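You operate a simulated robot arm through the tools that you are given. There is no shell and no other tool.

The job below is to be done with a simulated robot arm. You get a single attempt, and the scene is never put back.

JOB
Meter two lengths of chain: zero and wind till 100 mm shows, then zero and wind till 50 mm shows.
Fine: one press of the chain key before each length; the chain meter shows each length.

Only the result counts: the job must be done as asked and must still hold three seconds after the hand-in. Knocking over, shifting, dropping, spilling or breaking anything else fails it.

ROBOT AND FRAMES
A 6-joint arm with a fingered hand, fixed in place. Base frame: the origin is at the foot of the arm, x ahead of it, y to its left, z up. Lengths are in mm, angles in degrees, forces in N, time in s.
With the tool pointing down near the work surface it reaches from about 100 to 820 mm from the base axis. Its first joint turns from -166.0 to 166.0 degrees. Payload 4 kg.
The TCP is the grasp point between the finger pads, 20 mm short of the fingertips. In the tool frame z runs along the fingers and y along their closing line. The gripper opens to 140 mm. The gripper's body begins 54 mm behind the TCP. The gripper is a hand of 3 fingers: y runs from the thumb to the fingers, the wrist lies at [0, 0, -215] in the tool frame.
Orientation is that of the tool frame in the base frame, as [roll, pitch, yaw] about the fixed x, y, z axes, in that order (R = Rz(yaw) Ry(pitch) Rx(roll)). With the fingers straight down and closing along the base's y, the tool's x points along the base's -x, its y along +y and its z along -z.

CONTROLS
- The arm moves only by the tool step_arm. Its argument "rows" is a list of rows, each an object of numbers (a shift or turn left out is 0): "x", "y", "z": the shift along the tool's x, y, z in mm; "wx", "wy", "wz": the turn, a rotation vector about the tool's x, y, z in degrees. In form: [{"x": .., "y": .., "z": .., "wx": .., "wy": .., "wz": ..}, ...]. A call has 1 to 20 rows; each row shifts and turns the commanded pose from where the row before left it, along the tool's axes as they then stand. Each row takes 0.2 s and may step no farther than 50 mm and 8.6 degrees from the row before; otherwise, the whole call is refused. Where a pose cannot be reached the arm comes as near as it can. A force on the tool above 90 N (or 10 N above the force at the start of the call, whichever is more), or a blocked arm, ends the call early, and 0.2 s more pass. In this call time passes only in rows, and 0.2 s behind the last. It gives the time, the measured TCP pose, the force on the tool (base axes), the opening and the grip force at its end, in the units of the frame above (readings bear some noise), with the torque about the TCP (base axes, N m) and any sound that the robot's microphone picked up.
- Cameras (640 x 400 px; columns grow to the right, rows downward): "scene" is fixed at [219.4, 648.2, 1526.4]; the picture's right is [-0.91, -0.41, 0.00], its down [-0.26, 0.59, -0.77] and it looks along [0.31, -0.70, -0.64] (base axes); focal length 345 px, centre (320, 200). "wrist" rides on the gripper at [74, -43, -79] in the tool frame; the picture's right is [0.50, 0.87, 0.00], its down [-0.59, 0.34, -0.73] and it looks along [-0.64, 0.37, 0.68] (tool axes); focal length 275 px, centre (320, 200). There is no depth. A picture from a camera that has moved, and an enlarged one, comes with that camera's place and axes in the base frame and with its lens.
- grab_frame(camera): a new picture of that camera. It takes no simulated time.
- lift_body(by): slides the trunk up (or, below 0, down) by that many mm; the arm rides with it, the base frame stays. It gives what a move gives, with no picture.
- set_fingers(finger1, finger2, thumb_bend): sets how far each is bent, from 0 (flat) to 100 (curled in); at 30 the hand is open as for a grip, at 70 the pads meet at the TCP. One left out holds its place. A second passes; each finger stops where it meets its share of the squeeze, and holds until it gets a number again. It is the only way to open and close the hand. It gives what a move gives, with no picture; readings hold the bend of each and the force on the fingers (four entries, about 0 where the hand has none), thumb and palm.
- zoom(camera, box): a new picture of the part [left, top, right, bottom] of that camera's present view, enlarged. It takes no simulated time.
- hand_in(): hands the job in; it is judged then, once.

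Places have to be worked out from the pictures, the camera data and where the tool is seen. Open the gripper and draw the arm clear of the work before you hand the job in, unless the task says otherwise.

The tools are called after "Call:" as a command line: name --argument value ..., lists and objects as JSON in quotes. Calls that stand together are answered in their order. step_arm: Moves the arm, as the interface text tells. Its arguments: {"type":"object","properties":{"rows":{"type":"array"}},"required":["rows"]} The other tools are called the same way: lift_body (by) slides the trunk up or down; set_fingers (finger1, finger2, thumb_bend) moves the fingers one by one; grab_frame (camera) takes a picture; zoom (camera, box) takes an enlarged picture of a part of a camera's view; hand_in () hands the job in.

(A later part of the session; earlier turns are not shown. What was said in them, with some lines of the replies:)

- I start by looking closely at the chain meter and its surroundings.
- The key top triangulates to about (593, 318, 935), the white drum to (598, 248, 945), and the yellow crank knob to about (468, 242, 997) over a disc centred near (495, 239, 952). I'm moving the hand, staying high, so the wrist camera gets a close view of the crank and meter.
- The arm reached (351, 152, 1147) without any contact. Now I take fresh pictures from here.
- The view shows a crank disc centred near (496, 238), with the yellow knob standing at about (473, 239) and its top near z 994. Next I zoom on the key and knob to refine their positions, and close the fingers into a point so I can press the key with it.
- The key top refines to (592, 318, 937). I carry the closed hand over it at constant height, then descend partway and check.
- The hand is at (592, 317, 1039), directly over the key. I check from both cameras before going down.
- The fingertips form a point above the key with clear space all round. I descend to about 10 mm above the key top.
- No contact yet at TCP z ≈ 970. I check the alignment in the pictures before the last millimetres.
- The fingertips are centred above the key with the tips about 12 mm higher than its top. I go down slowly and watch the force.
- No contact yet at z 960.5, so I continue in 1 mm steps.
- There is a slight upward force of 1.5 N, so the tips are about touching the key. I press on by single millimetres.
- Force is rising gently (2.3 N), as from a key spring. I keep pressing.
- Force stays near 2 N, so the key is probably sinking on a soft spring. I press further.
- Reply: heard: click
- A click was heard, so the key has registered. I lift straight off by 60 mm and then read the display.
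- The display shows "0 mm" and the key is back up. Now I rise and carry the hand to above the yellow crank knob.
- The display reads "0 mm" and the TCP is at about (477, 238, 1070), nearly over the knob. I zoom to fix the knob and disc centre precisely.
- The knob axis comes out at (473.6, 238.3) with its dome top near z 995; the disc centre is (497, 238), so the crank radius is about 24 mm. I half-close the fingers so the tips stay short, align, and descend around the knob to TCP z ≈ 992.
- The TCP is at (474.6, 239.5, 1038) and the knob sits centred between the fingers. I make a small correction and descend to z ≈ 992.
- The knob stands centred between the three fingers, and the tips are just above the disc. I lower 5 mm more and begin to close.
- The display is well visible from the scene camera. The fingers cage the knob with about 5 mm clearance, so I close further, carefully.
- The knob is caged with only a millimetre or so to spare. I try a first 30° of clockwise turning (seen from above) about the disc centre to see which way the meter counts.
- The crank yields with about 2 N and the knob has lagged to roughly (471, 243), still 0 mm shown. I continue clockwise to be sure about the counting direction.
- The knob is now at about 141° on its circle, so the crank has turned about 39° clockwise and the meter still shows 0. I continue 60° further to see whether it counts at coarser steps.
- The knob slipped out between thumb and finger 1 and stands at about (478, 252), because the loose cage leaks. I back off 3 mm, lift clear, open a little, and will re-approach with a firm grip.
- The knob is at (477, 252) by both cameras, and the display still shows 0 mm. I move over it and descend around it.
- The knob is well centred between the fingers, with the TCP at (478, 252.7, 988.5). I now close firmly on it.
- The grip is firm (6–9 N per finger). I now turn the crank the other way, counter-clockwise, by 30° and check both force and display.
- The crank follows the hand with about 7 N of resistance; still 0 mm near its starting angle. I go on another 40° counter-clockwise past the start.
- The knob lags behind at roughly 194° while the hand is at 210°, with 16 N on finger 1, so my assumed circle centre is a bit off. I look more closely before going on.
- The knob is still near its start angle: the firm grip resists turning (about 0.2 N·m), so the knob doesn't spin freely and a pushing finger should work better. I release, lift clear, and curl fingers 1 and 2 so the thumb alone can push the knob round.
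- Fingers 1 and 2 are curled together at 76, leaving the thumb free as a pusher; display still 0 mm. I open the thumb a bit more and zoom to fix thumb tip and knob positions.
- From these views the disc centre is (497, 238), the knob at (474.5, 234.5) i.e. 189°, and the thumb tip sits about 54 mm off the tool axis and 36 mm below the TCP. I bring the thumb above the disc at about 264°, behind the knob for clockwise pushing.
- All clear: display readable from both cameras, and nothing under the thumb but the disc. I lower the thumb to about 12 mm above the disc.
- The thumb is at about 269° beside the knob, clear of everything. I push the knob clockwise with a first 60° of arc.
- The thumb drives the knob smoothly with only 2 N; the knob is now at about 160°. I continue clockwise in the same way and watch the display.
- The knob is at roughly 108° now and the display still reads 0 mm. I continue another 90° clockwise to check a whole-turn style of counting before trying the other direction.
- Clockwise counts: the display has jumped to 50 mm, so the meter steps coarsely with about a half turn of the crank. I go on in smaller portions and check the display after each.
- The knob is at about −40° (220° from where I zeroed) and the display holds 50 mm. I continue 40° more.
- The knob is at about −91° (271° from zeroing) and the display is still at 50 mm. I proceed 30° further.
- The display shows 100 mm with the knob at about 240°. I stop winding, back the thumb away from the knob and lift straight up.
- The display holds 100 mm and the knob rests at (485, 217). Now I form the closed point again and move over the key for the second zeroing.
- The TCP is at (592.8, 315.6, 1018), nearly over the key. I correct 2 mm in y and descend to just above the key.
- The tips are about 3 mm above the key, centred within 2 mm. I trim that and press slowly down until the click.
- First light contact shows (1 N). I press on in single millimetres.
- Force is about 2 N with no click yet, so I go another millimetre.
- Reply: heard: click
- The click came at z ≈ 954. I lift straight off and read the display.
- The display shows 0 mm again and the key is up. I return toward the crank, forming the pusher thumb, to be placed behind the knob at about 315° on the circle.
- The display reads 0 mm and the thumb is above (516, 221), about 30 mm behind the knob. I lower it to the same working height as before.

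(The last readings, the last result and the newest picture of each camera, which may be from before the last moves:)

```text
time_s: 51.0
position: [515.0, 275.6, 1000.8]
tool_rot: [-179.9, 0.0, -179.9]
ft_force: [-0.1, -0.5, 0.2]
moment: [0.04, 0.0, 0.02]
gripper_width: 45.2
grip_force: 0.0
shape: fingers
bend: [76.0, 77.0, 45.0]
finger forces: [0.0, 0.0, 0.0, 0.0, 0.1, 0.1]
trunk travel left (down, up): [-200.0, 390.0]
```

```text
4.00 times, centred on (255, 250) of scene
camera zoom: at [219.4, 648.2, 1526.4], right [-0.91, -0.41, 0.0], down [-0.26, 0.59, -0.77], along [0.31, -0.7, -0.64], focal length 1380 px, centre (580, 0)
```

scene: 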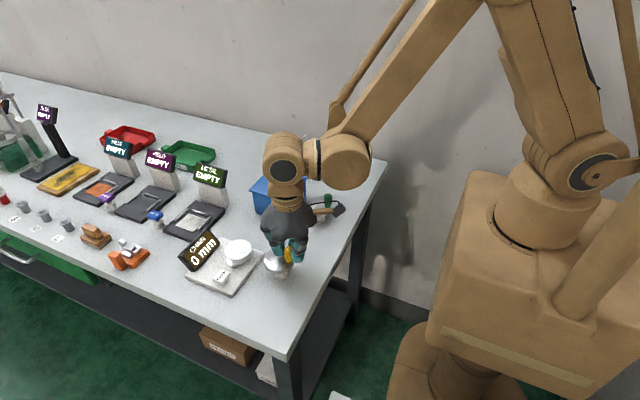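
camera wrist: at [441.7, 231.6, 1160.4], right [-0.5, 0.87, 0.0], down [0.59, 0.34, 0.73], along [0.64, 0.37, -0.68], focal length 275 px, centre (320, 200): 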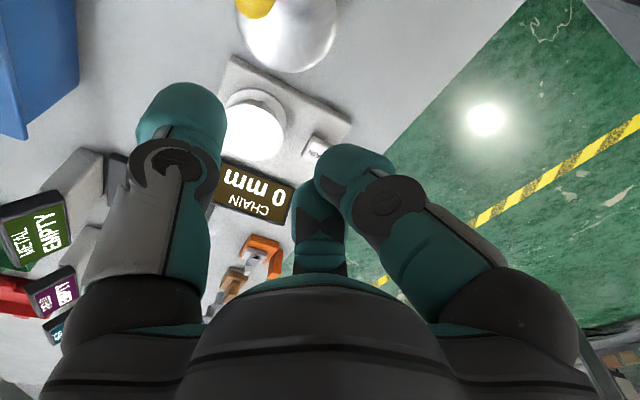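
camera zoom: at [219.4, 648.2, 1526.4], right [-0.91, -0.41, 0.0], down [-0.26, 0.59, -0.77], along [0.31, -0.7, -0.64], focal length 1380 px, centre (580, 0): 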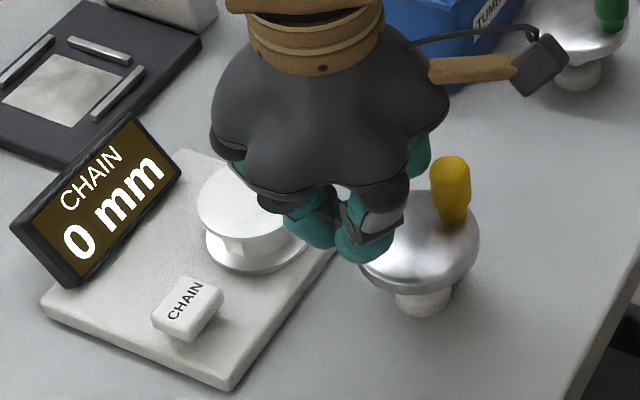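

Everything is placed as planned. I push clockwise the first 60° of thumb arc and check.

Call:
step_arm --rows '[{"x": 3.09, "y": -2.69}, {"x": 3.51, "y": -2.11}, {"x": 3.82, "y": -1.47}, {"x": 4.02, "y": -0.78}, {"x": 4.1, "y": -0.07}, {"x": 4.05, "y": 0.64}]'

Call:
zoom --camera "wrist" --box '[80, 0, 400, 200]'

Call:
zoom --camera "scene" --box '[180, 200, 330, 300]'

```text
time_s: 52.4
position: [492.3, 267.7, 1001.1]
tool_rot: [-180.0, 0.1, -180.0]
ft_force: [2.4, -0.3, 0.2]
moment: [0.01, -0.03, 0.11]
gripper_width: 44.9
grip_force: 0.9
shape: fingers
bend: [76.0, 77.0, 45.0]
finger forces: [0.0, 0.0, 0.0, 0.0, 1.7, 0.0]
trunk travel left (down, up): [-200.0, 390.0]
```

```text
2.00 times, centred on (240, 100) of wrist
camera zoom: at [418.2, 222.8, 1079.3], right [-0.5, 0.87, 0.0], down [0.59, 0.34, 0.73], along [0.64, 0.37, -0.68], focal length 551 px, centre (480, 400)
```

zoom: 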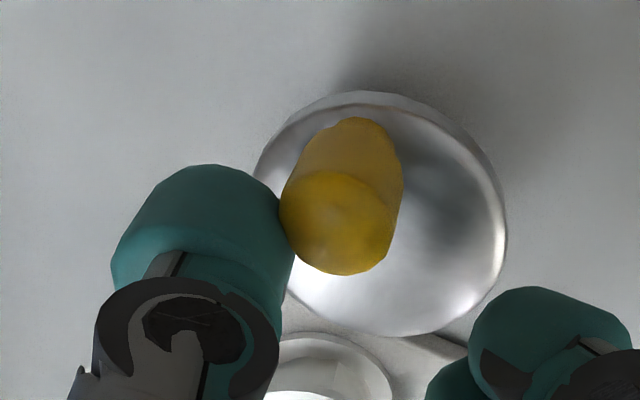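

```text
4.00 times, centred on (255, 250) of scene
camera zoom: at [219.4, 648.2, 1526.4], right [-0.91, -0.41, 0.0], down [-0.26, 0.59, -0.77], along [0.31, -0.7, -0.64], focal length 1380 px, centre (580, 0)
```

zoom: 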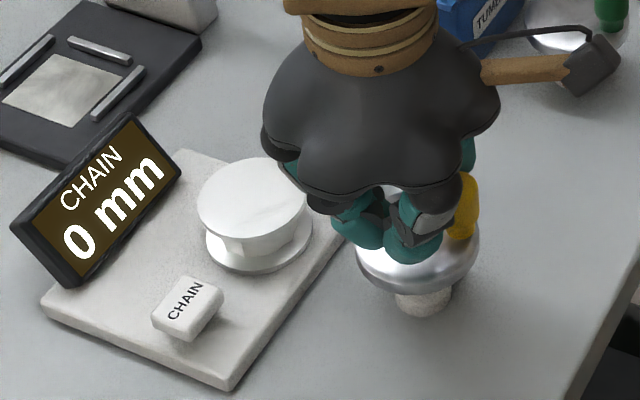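

The knob has turned about 30° (now near 210°) and shows 0 mm. I continue 40° more.

Call:
step_arm --rows '[{"x": 3.87, "y": 2.0}, {"x": 3.58, "y": 2.5}, {"x": 3.18, "y": 2.8}, {"x": 2.69, "y": 3.09}]'

Call:
zoom --camera "wrist" --box '[80, 0, 400, 200]'

Call:
zoom --camera "scene" --box '[180, 200, 330, 300]'

```text
time_s: 53.4
position: [480.7, 275.9, 1000.2]
tool_rot: [-180.0, 0.0, -180.0]
ft_force: [1.2, -1.5, 0.9]
moment: [-0.05, 0.03, 0.09]
gripper_width: 46.1
grip_force: 1.3
shape: fingers
bend: [76.0, 77.0, 45.0]
finger forces: [0.1, 0.0, 0.0, 0.0, 2.0, 0.1]
trunk travel left (down, up): [-200.0, 390.0]
```

```text
2.00 times, centred on (240, 100) of wrist
camera zoom: at [405.6, 232.8, 1079.4], right [-0.5, 0.87, 0.0], down [0.59, 0.34, 0.73], along [0.64, 0.37, -0.68], focal length 551 px, centre (480, 400)
```

zoom: 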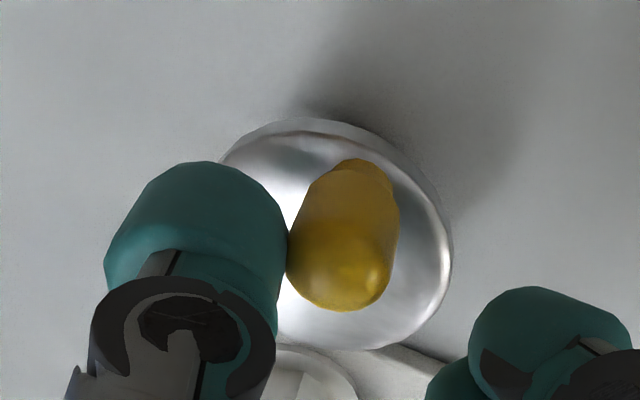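

```text
4.00 times, centred on (255, 250) of scene
camera zoom: at [219.4, 648.2, 1526.4], right [-0.91, -0.41, 0.0], down [-0.26, 0.59, -0.77], along [0.31, -0.7, -0.64], focal length 1380 px, centre (580, 0)
```

zoom: 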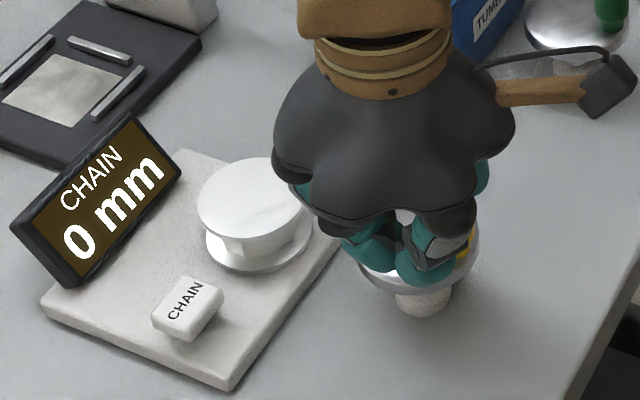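

The knob is at about 174° (66° from zeroing), reading 0 mm. I continue in 30° portions.

Call:
step_arm --rows '[{"x": 2.52, "y": 3.23}, {"x": 1.92, "y": 3.62}, {"x": 1.27, "y": 3.9}]'

Call:
zoom --camera "scene" --box '[180, 200, 330, 300]'

```text
time_s: 54.2
position: [474.3, 289.2, 1001.7]
tool_rot: [180.0, 0.1, 179.9]
ft_force: [1.1, -2.5, 1.5]
moment: [-0.04, -0.01, 0.06]
gripper_width: 46.9
grip_force: 0.6
shape: fingers
bend: [76.0, 77.0, 44.0]
finger forces: [0.1, 0.1, 0.0, 0.0, 2.1, 0.0]
trunk travel left (down, up): [-200.0, 390.0]
```

```text
4.00 times, centred on (255, 250) of scene
camera zoom: at [219.4, 648.2, 1526.4], right [-0.91, -0.41, 0.0], down [-0.26, 0.59, -0.77], along [0.31, -0.7, -0.64], focal length 1380 px, centre (580, 0)
```

zoom: 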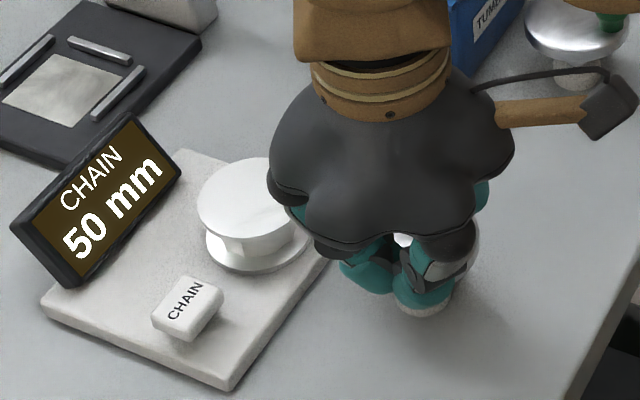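

The display shows 50 mm now, after roughly 90° of turning. The digits step at about 90° and 270°, so the display rounds and I'm at the edge of the band. I wind gently on toward its middle so the reading is secure, checking as I go.

Call:
step_arm --rows '[{"x": 0.57, "y": 4.06}, {"x": -0.14, "y": 4.09}, {"x": -0.85, "y": 4.01}]'

Call:
zoom --camera "wrist" --box '[80, 0, 400, 200]'

Call:
zoom --camera "scene" --box '[180, 200, 330, 300]'

```text
time_s: 55.0
position: [474.4, 300.3, 1001.0]
tool_rot: [179.9, 0.0, 180.0]
ft_force: [0.0, -2.4, 0.7]
moment: [-0.05, -0.03, 0.0]
gripper_width: 47.1
grip_force: 0.5
shape: fingers
bend: [76.0, 77.0, 44.0]
finger forces: [0.0, 0.0, 0.0, 0.0, 2.1, 0.1]
trunk travel left (down, up): [-200.0, 390.0]
```

```text
2.00 times, centred on (240, 100) of wrist
camera zoom: at [400.1, 257.5, 1079.1], right [-0.5, 0.87, 0.0], down [0.59, 0.34, 0.73], along [0.64, 0.37, -0.68], focal length 551 px, centre (480, 400)
```

zoom: 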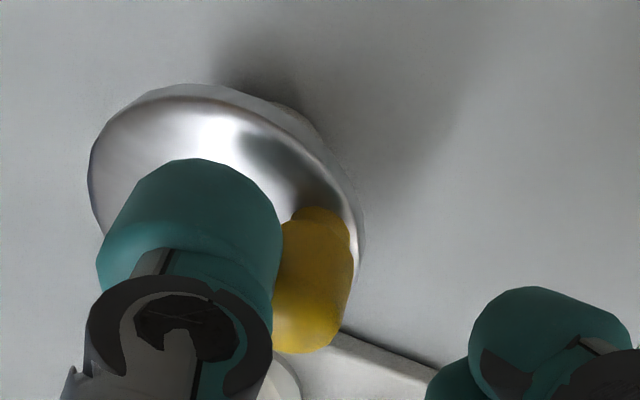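

```text
4.00 times, centred on (255, 250) of scene
camera zoom: at [219.4, 648.2, 1526.4], right [-0.91, -0.41, 0.0], down [-0.26, 0.59, -0.77], along [0.31, -0.7, -0.64], focal length 1380 px, centre (580, 0)
```

zoom: 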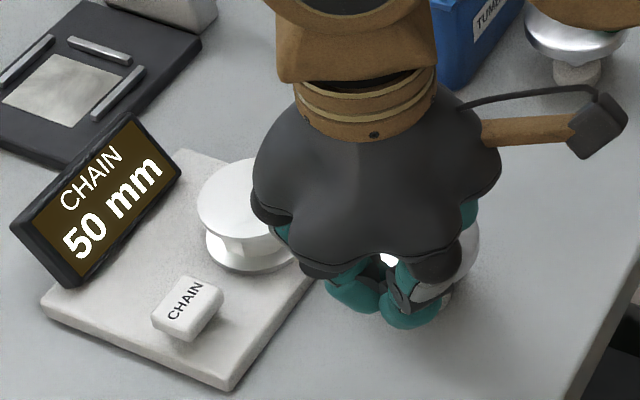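

Still 50 mm, with the knob at about 115° (125° from zeroing). I go 40° further toward the middle of the band.

Call:
step_arm --rows '[{"x": -1.53, "y": 3.8}, {"x": -2.17, "y": 3.47}, {"x": -2.74, "y": 3.04}, {"x": -3.23, "y": 2.52}]'

Call:
zoom --camera "wrist" --box '[80, 0, 400, 200]'

Call:
zoom --camera "scene" --box '[180, 200, 330, 300]'

```text
time_s: 56.0
position: [484.4, 314.6, 999.9]
tool_rot: [-180.0, 0.0, 180.0]
ft_force: [-1.8, -1.8, 0.8]
moment: [-0.04, 0.02, -0.13]
gripper_width: 47.6
grip_force: 0.9
shape: fingers
bend: [76.0, 77.0, 44.0]
finger forces: [0.0, 0.0, 0.0, 0.0, 2.2, 0.0]
trunk travel left (down, up): [-200.0, 390.0]
```

```text
2.00 times, centred on (240, 100) of wrist
camera zoom: at [409.5, 269.9, 1078.8], right [-0.5, 0.87, 0.0], down [0.59, 0.34, 0.73], along [0.64, 0.37, -0.68], focal length 551 px, centre (480, 400)
```

zoom: 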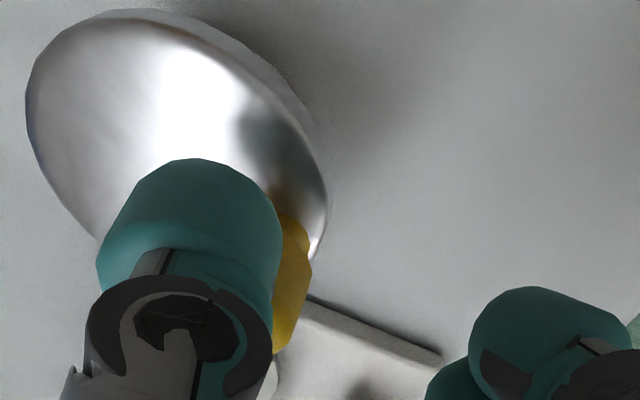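

```text
4.00 times, centred on (255, 250) of scene
camera zoom: at [219.4, 648.2, 1526.4], right [-0.91, -0.41, 0.0], down [-0.26, 0.59, -0.77], along [0.31, -0.7, -0.64], focal length 1380 px, centre (580, 0)
```

zoom: 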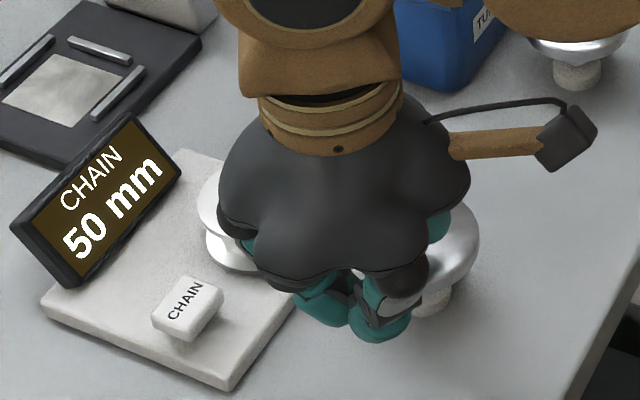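

It still reads 50 mm, with the knob near 90° (about 150° of turn). One last 28° brings it to the middle of the 50 mm band.

Call:
step_arm --rows '[{"x": -3.62, "y": 1.92}, {"x": -3.9, "y": 1.27}, {"x": -3.4, "y": 0.5}]'

Call:
zoom --camera "wrist" --box '[80, 0, 400, 200]'

Call:
zoom --camera "scene" --box '[180, 200, 330, 300]'

```text
time_s: 56.8
position: [494.4, 317.2, 1001.3]
tool_rot: [179.9, 0.1, -180.0]
ft_force: [-3.1, 0.1, 0.2]
moment: [0.03, 0.03, -0.12]
gripper_width: 45.8
grip_force: 1.1
shape: fingers
bend: [76.0, 77.0, 45.0]
finger forces: [0.0, 0.1, 0.0, 0.1, 2.0, 0.1]
trunk travel left (down, up): [-200.0, 390.0]
```

```text
2.00 times, centred on (240, 100) of wrist
camera zoom: at [420.3, 274.0, 1079.1], right [-0.5, 0.87, 0.0], down [0.59, 0.34, 0.73], along [0.64, 0.37, -0.68], focal length 551 px, centre (480, 400)
```

zoom: 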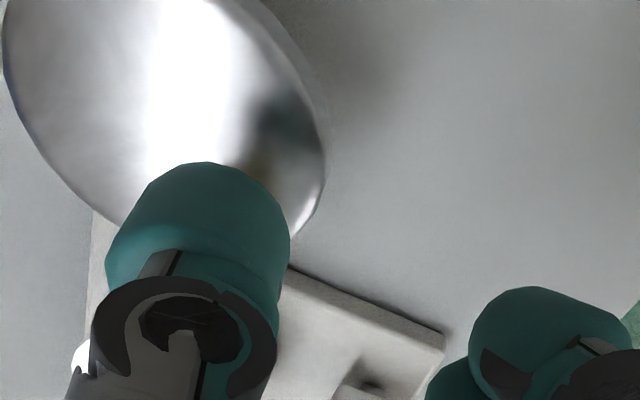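

```text
4.00 times, centred on (255, 250) of scene
camera zoom: at [219.4, 648.2, 1526.4], right [-0.91, -0.41, 0.0], down [-0.26, 0.59, -0.77], along [0.31, -0.7, -0.64], focal length 1380 px, centre (580, 0)
```

zoom: 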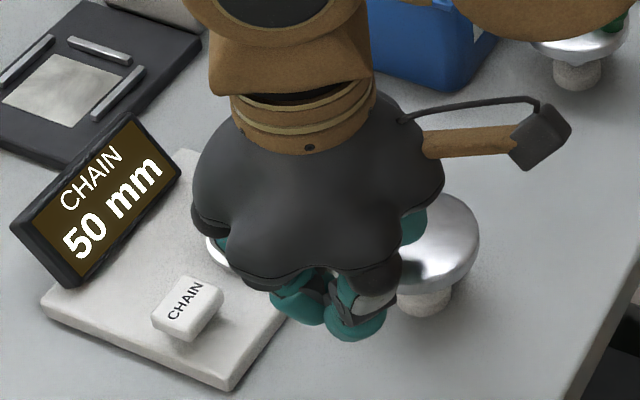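

50 mm is shown with the knob well within the band. I back the thumb away from the knob and lift clear.

Call:
step_arm --rows '[{"x": 3, "y": -0.5}, {"x": 3, "y": -0.5}, {"z": -15}, {"z": -25}, {"z": -30}, {"z": -30}]'

Call:
zoom --camera "scene" --box '[180, 180, 340, 300]'

Call:
grab_frame --camera "wrist"

```text
time_s: 58.2
position: [491.6, 315.6, 1102.0]
tool_rot: [-180.0, 0.0, -179.9]
ft_force: [0.2, 0.1, 1.4]
moment: [0.01, -0.03, 0.02]
gripper_width: 45.4
grip_force: 0.0
shape: fingers
bend: [76.0, 77.0, 45.0]
finger forces: [0.0, 0.1, 0.0, 0.1, 0.1, 0.0]
trunk travel left (down, up): [-200.0, 390.0]
```

```text
3.33 times, centred on (260, 240) of scene
camera zoom: at [219.4, 648.2, 1526.4], right [-0.91, -0.41, 0.0], down [-0.26, 0.59, -0.77], along [0.31, -0.7, -0.64], focal length 1150 px, centre (520, 67)
```

zoom: 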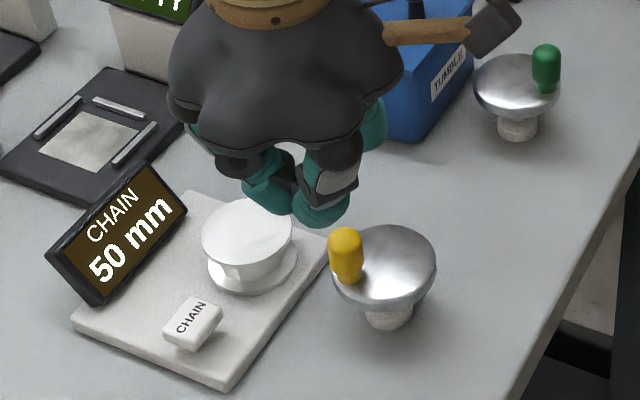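

```text
taken
camera wrist: at [416.6, 271.2, 1181.0], right [-0.5, 0.87, 0.0], down [0.59, 0.34, 0.73], along [0.64, 0.37, -0.68], focal length 275 px, centre (320, 200)
```

wrist: 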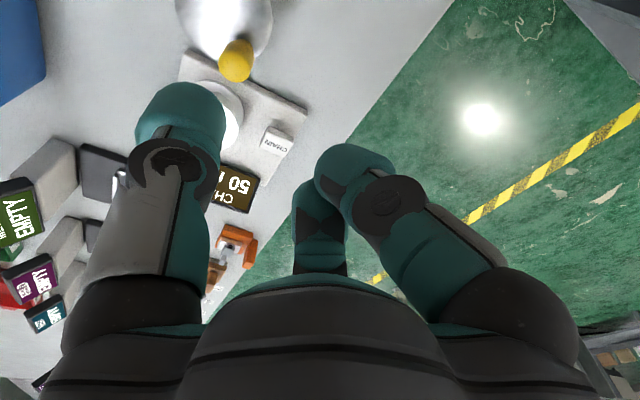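

The display holds 50 mm with the knob at about 62°, the middle of its band; meter and key stand undisturbed. I draw the arm back up to the starting area and open the hand.

Call:
step_arm --rows '[{"x": 10, "z": -35}, {"x": 20, "z": -35}, {"x": 30, "z": -35}, {"x": 40, "z": -30}, {"x": 40, "z": -5}]'

Call:
set_fingers --finger1 30 --finger2 30 --thumb_bend 30

Call:
zoom --camera "scene" --box '[180, 180, 340, 300]'

Call:
grab_frame --camera "scene"

```text
time_s: 59.4
position: [347.1, 317.1, 1241.5]
tool_rot: [179.9, 0.0, 180.0]
ft_force: [0.2, 0.0, 0.1]
moment: [0.04, -0.05, -0.02]
gripper_width: 45.3
grip_force: 0.0
shape: fingers
bend: [76.0, 77.0, 45.0]
finger forces: [0.0, 0.0, 0.1, 0.1, 0.1, 0.1]
trunk travel left (down, up): [-200.0, 390.0]
```

```text
time_s: 60.4
position: [349.9, 317.5, 1240.0]
tool_rot: [-180.0, 0.0, 180.0]
ft_force: [-1.2, -0.1, -0.6]
moment: [0.02, 0.03, -0.05]
gripper_width: 124.3
grip_force: 0.1
shape: fingers
bend: [30.0, 30.0, 30.0]
finger forces: [0.0, 0.0, 0.0, 0.0, 0.0, 0.1]
trunk travel left (down, up): [-200.0, 390.0]
```

```text
3.33 times, centred on (260, 240) of scene
camera zoom: at [219.4, 648.2, 1526.4], right [-0.91, -0.41, 0.0], down [-0.26, 0.59, -0.77], along [0.31, -0.7, -0.64], focal length 1150 px, centre (520, 67)
```

zoom: 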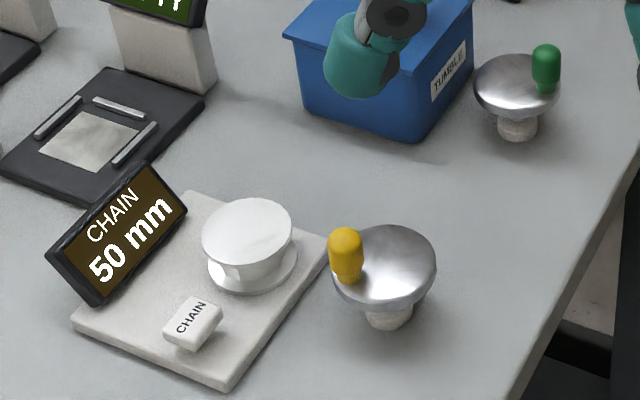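

```text
taken
```

scene: 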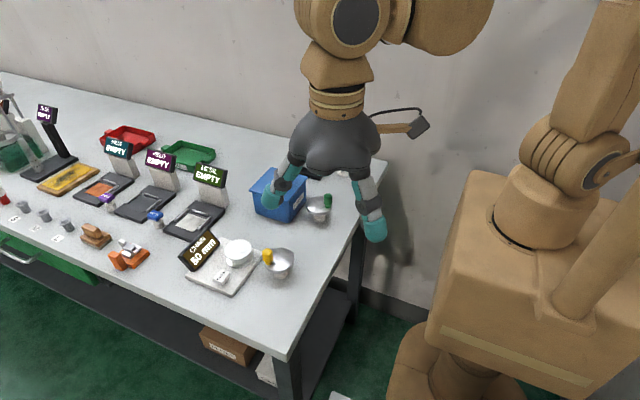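

The chain meter shows 50 mm. Both lengths were wound, each after one key press (one click each), and nothing else has moved. The hand is open and the arm is clear, so I hand the job in.

Call:
hand_in

```text
The job is handed in.
```

I metered both lengths and handed the job in. The chain meter went from 0 to 100 mm, then from 0 to 50 mm, with one key press (one click each) before each length.

- **How the meter reads:** its display only moves in 50 mm steps. It seems to round, with one full turn of the yellow crank making about 100 mm.
- **First length:** I stopped as soon as 100 mm showed, at roughly 300° of turn. If the display does round, the chain actually wound there may be nearer 83 mm.
- **Second length:** I wound past the first 50 mm reading to about 178° of turn, which should be close to a true 50 mm. The display still showed 50 mm when I handed in.
- **Wrong tries:** before the first length, my first two holds on the crank knob slipped. The crank turned a little both ways, and the display stayed at 0 mm throughout.

In the last picture nothing else on the bench had moved; the hand was open and the arm clear.
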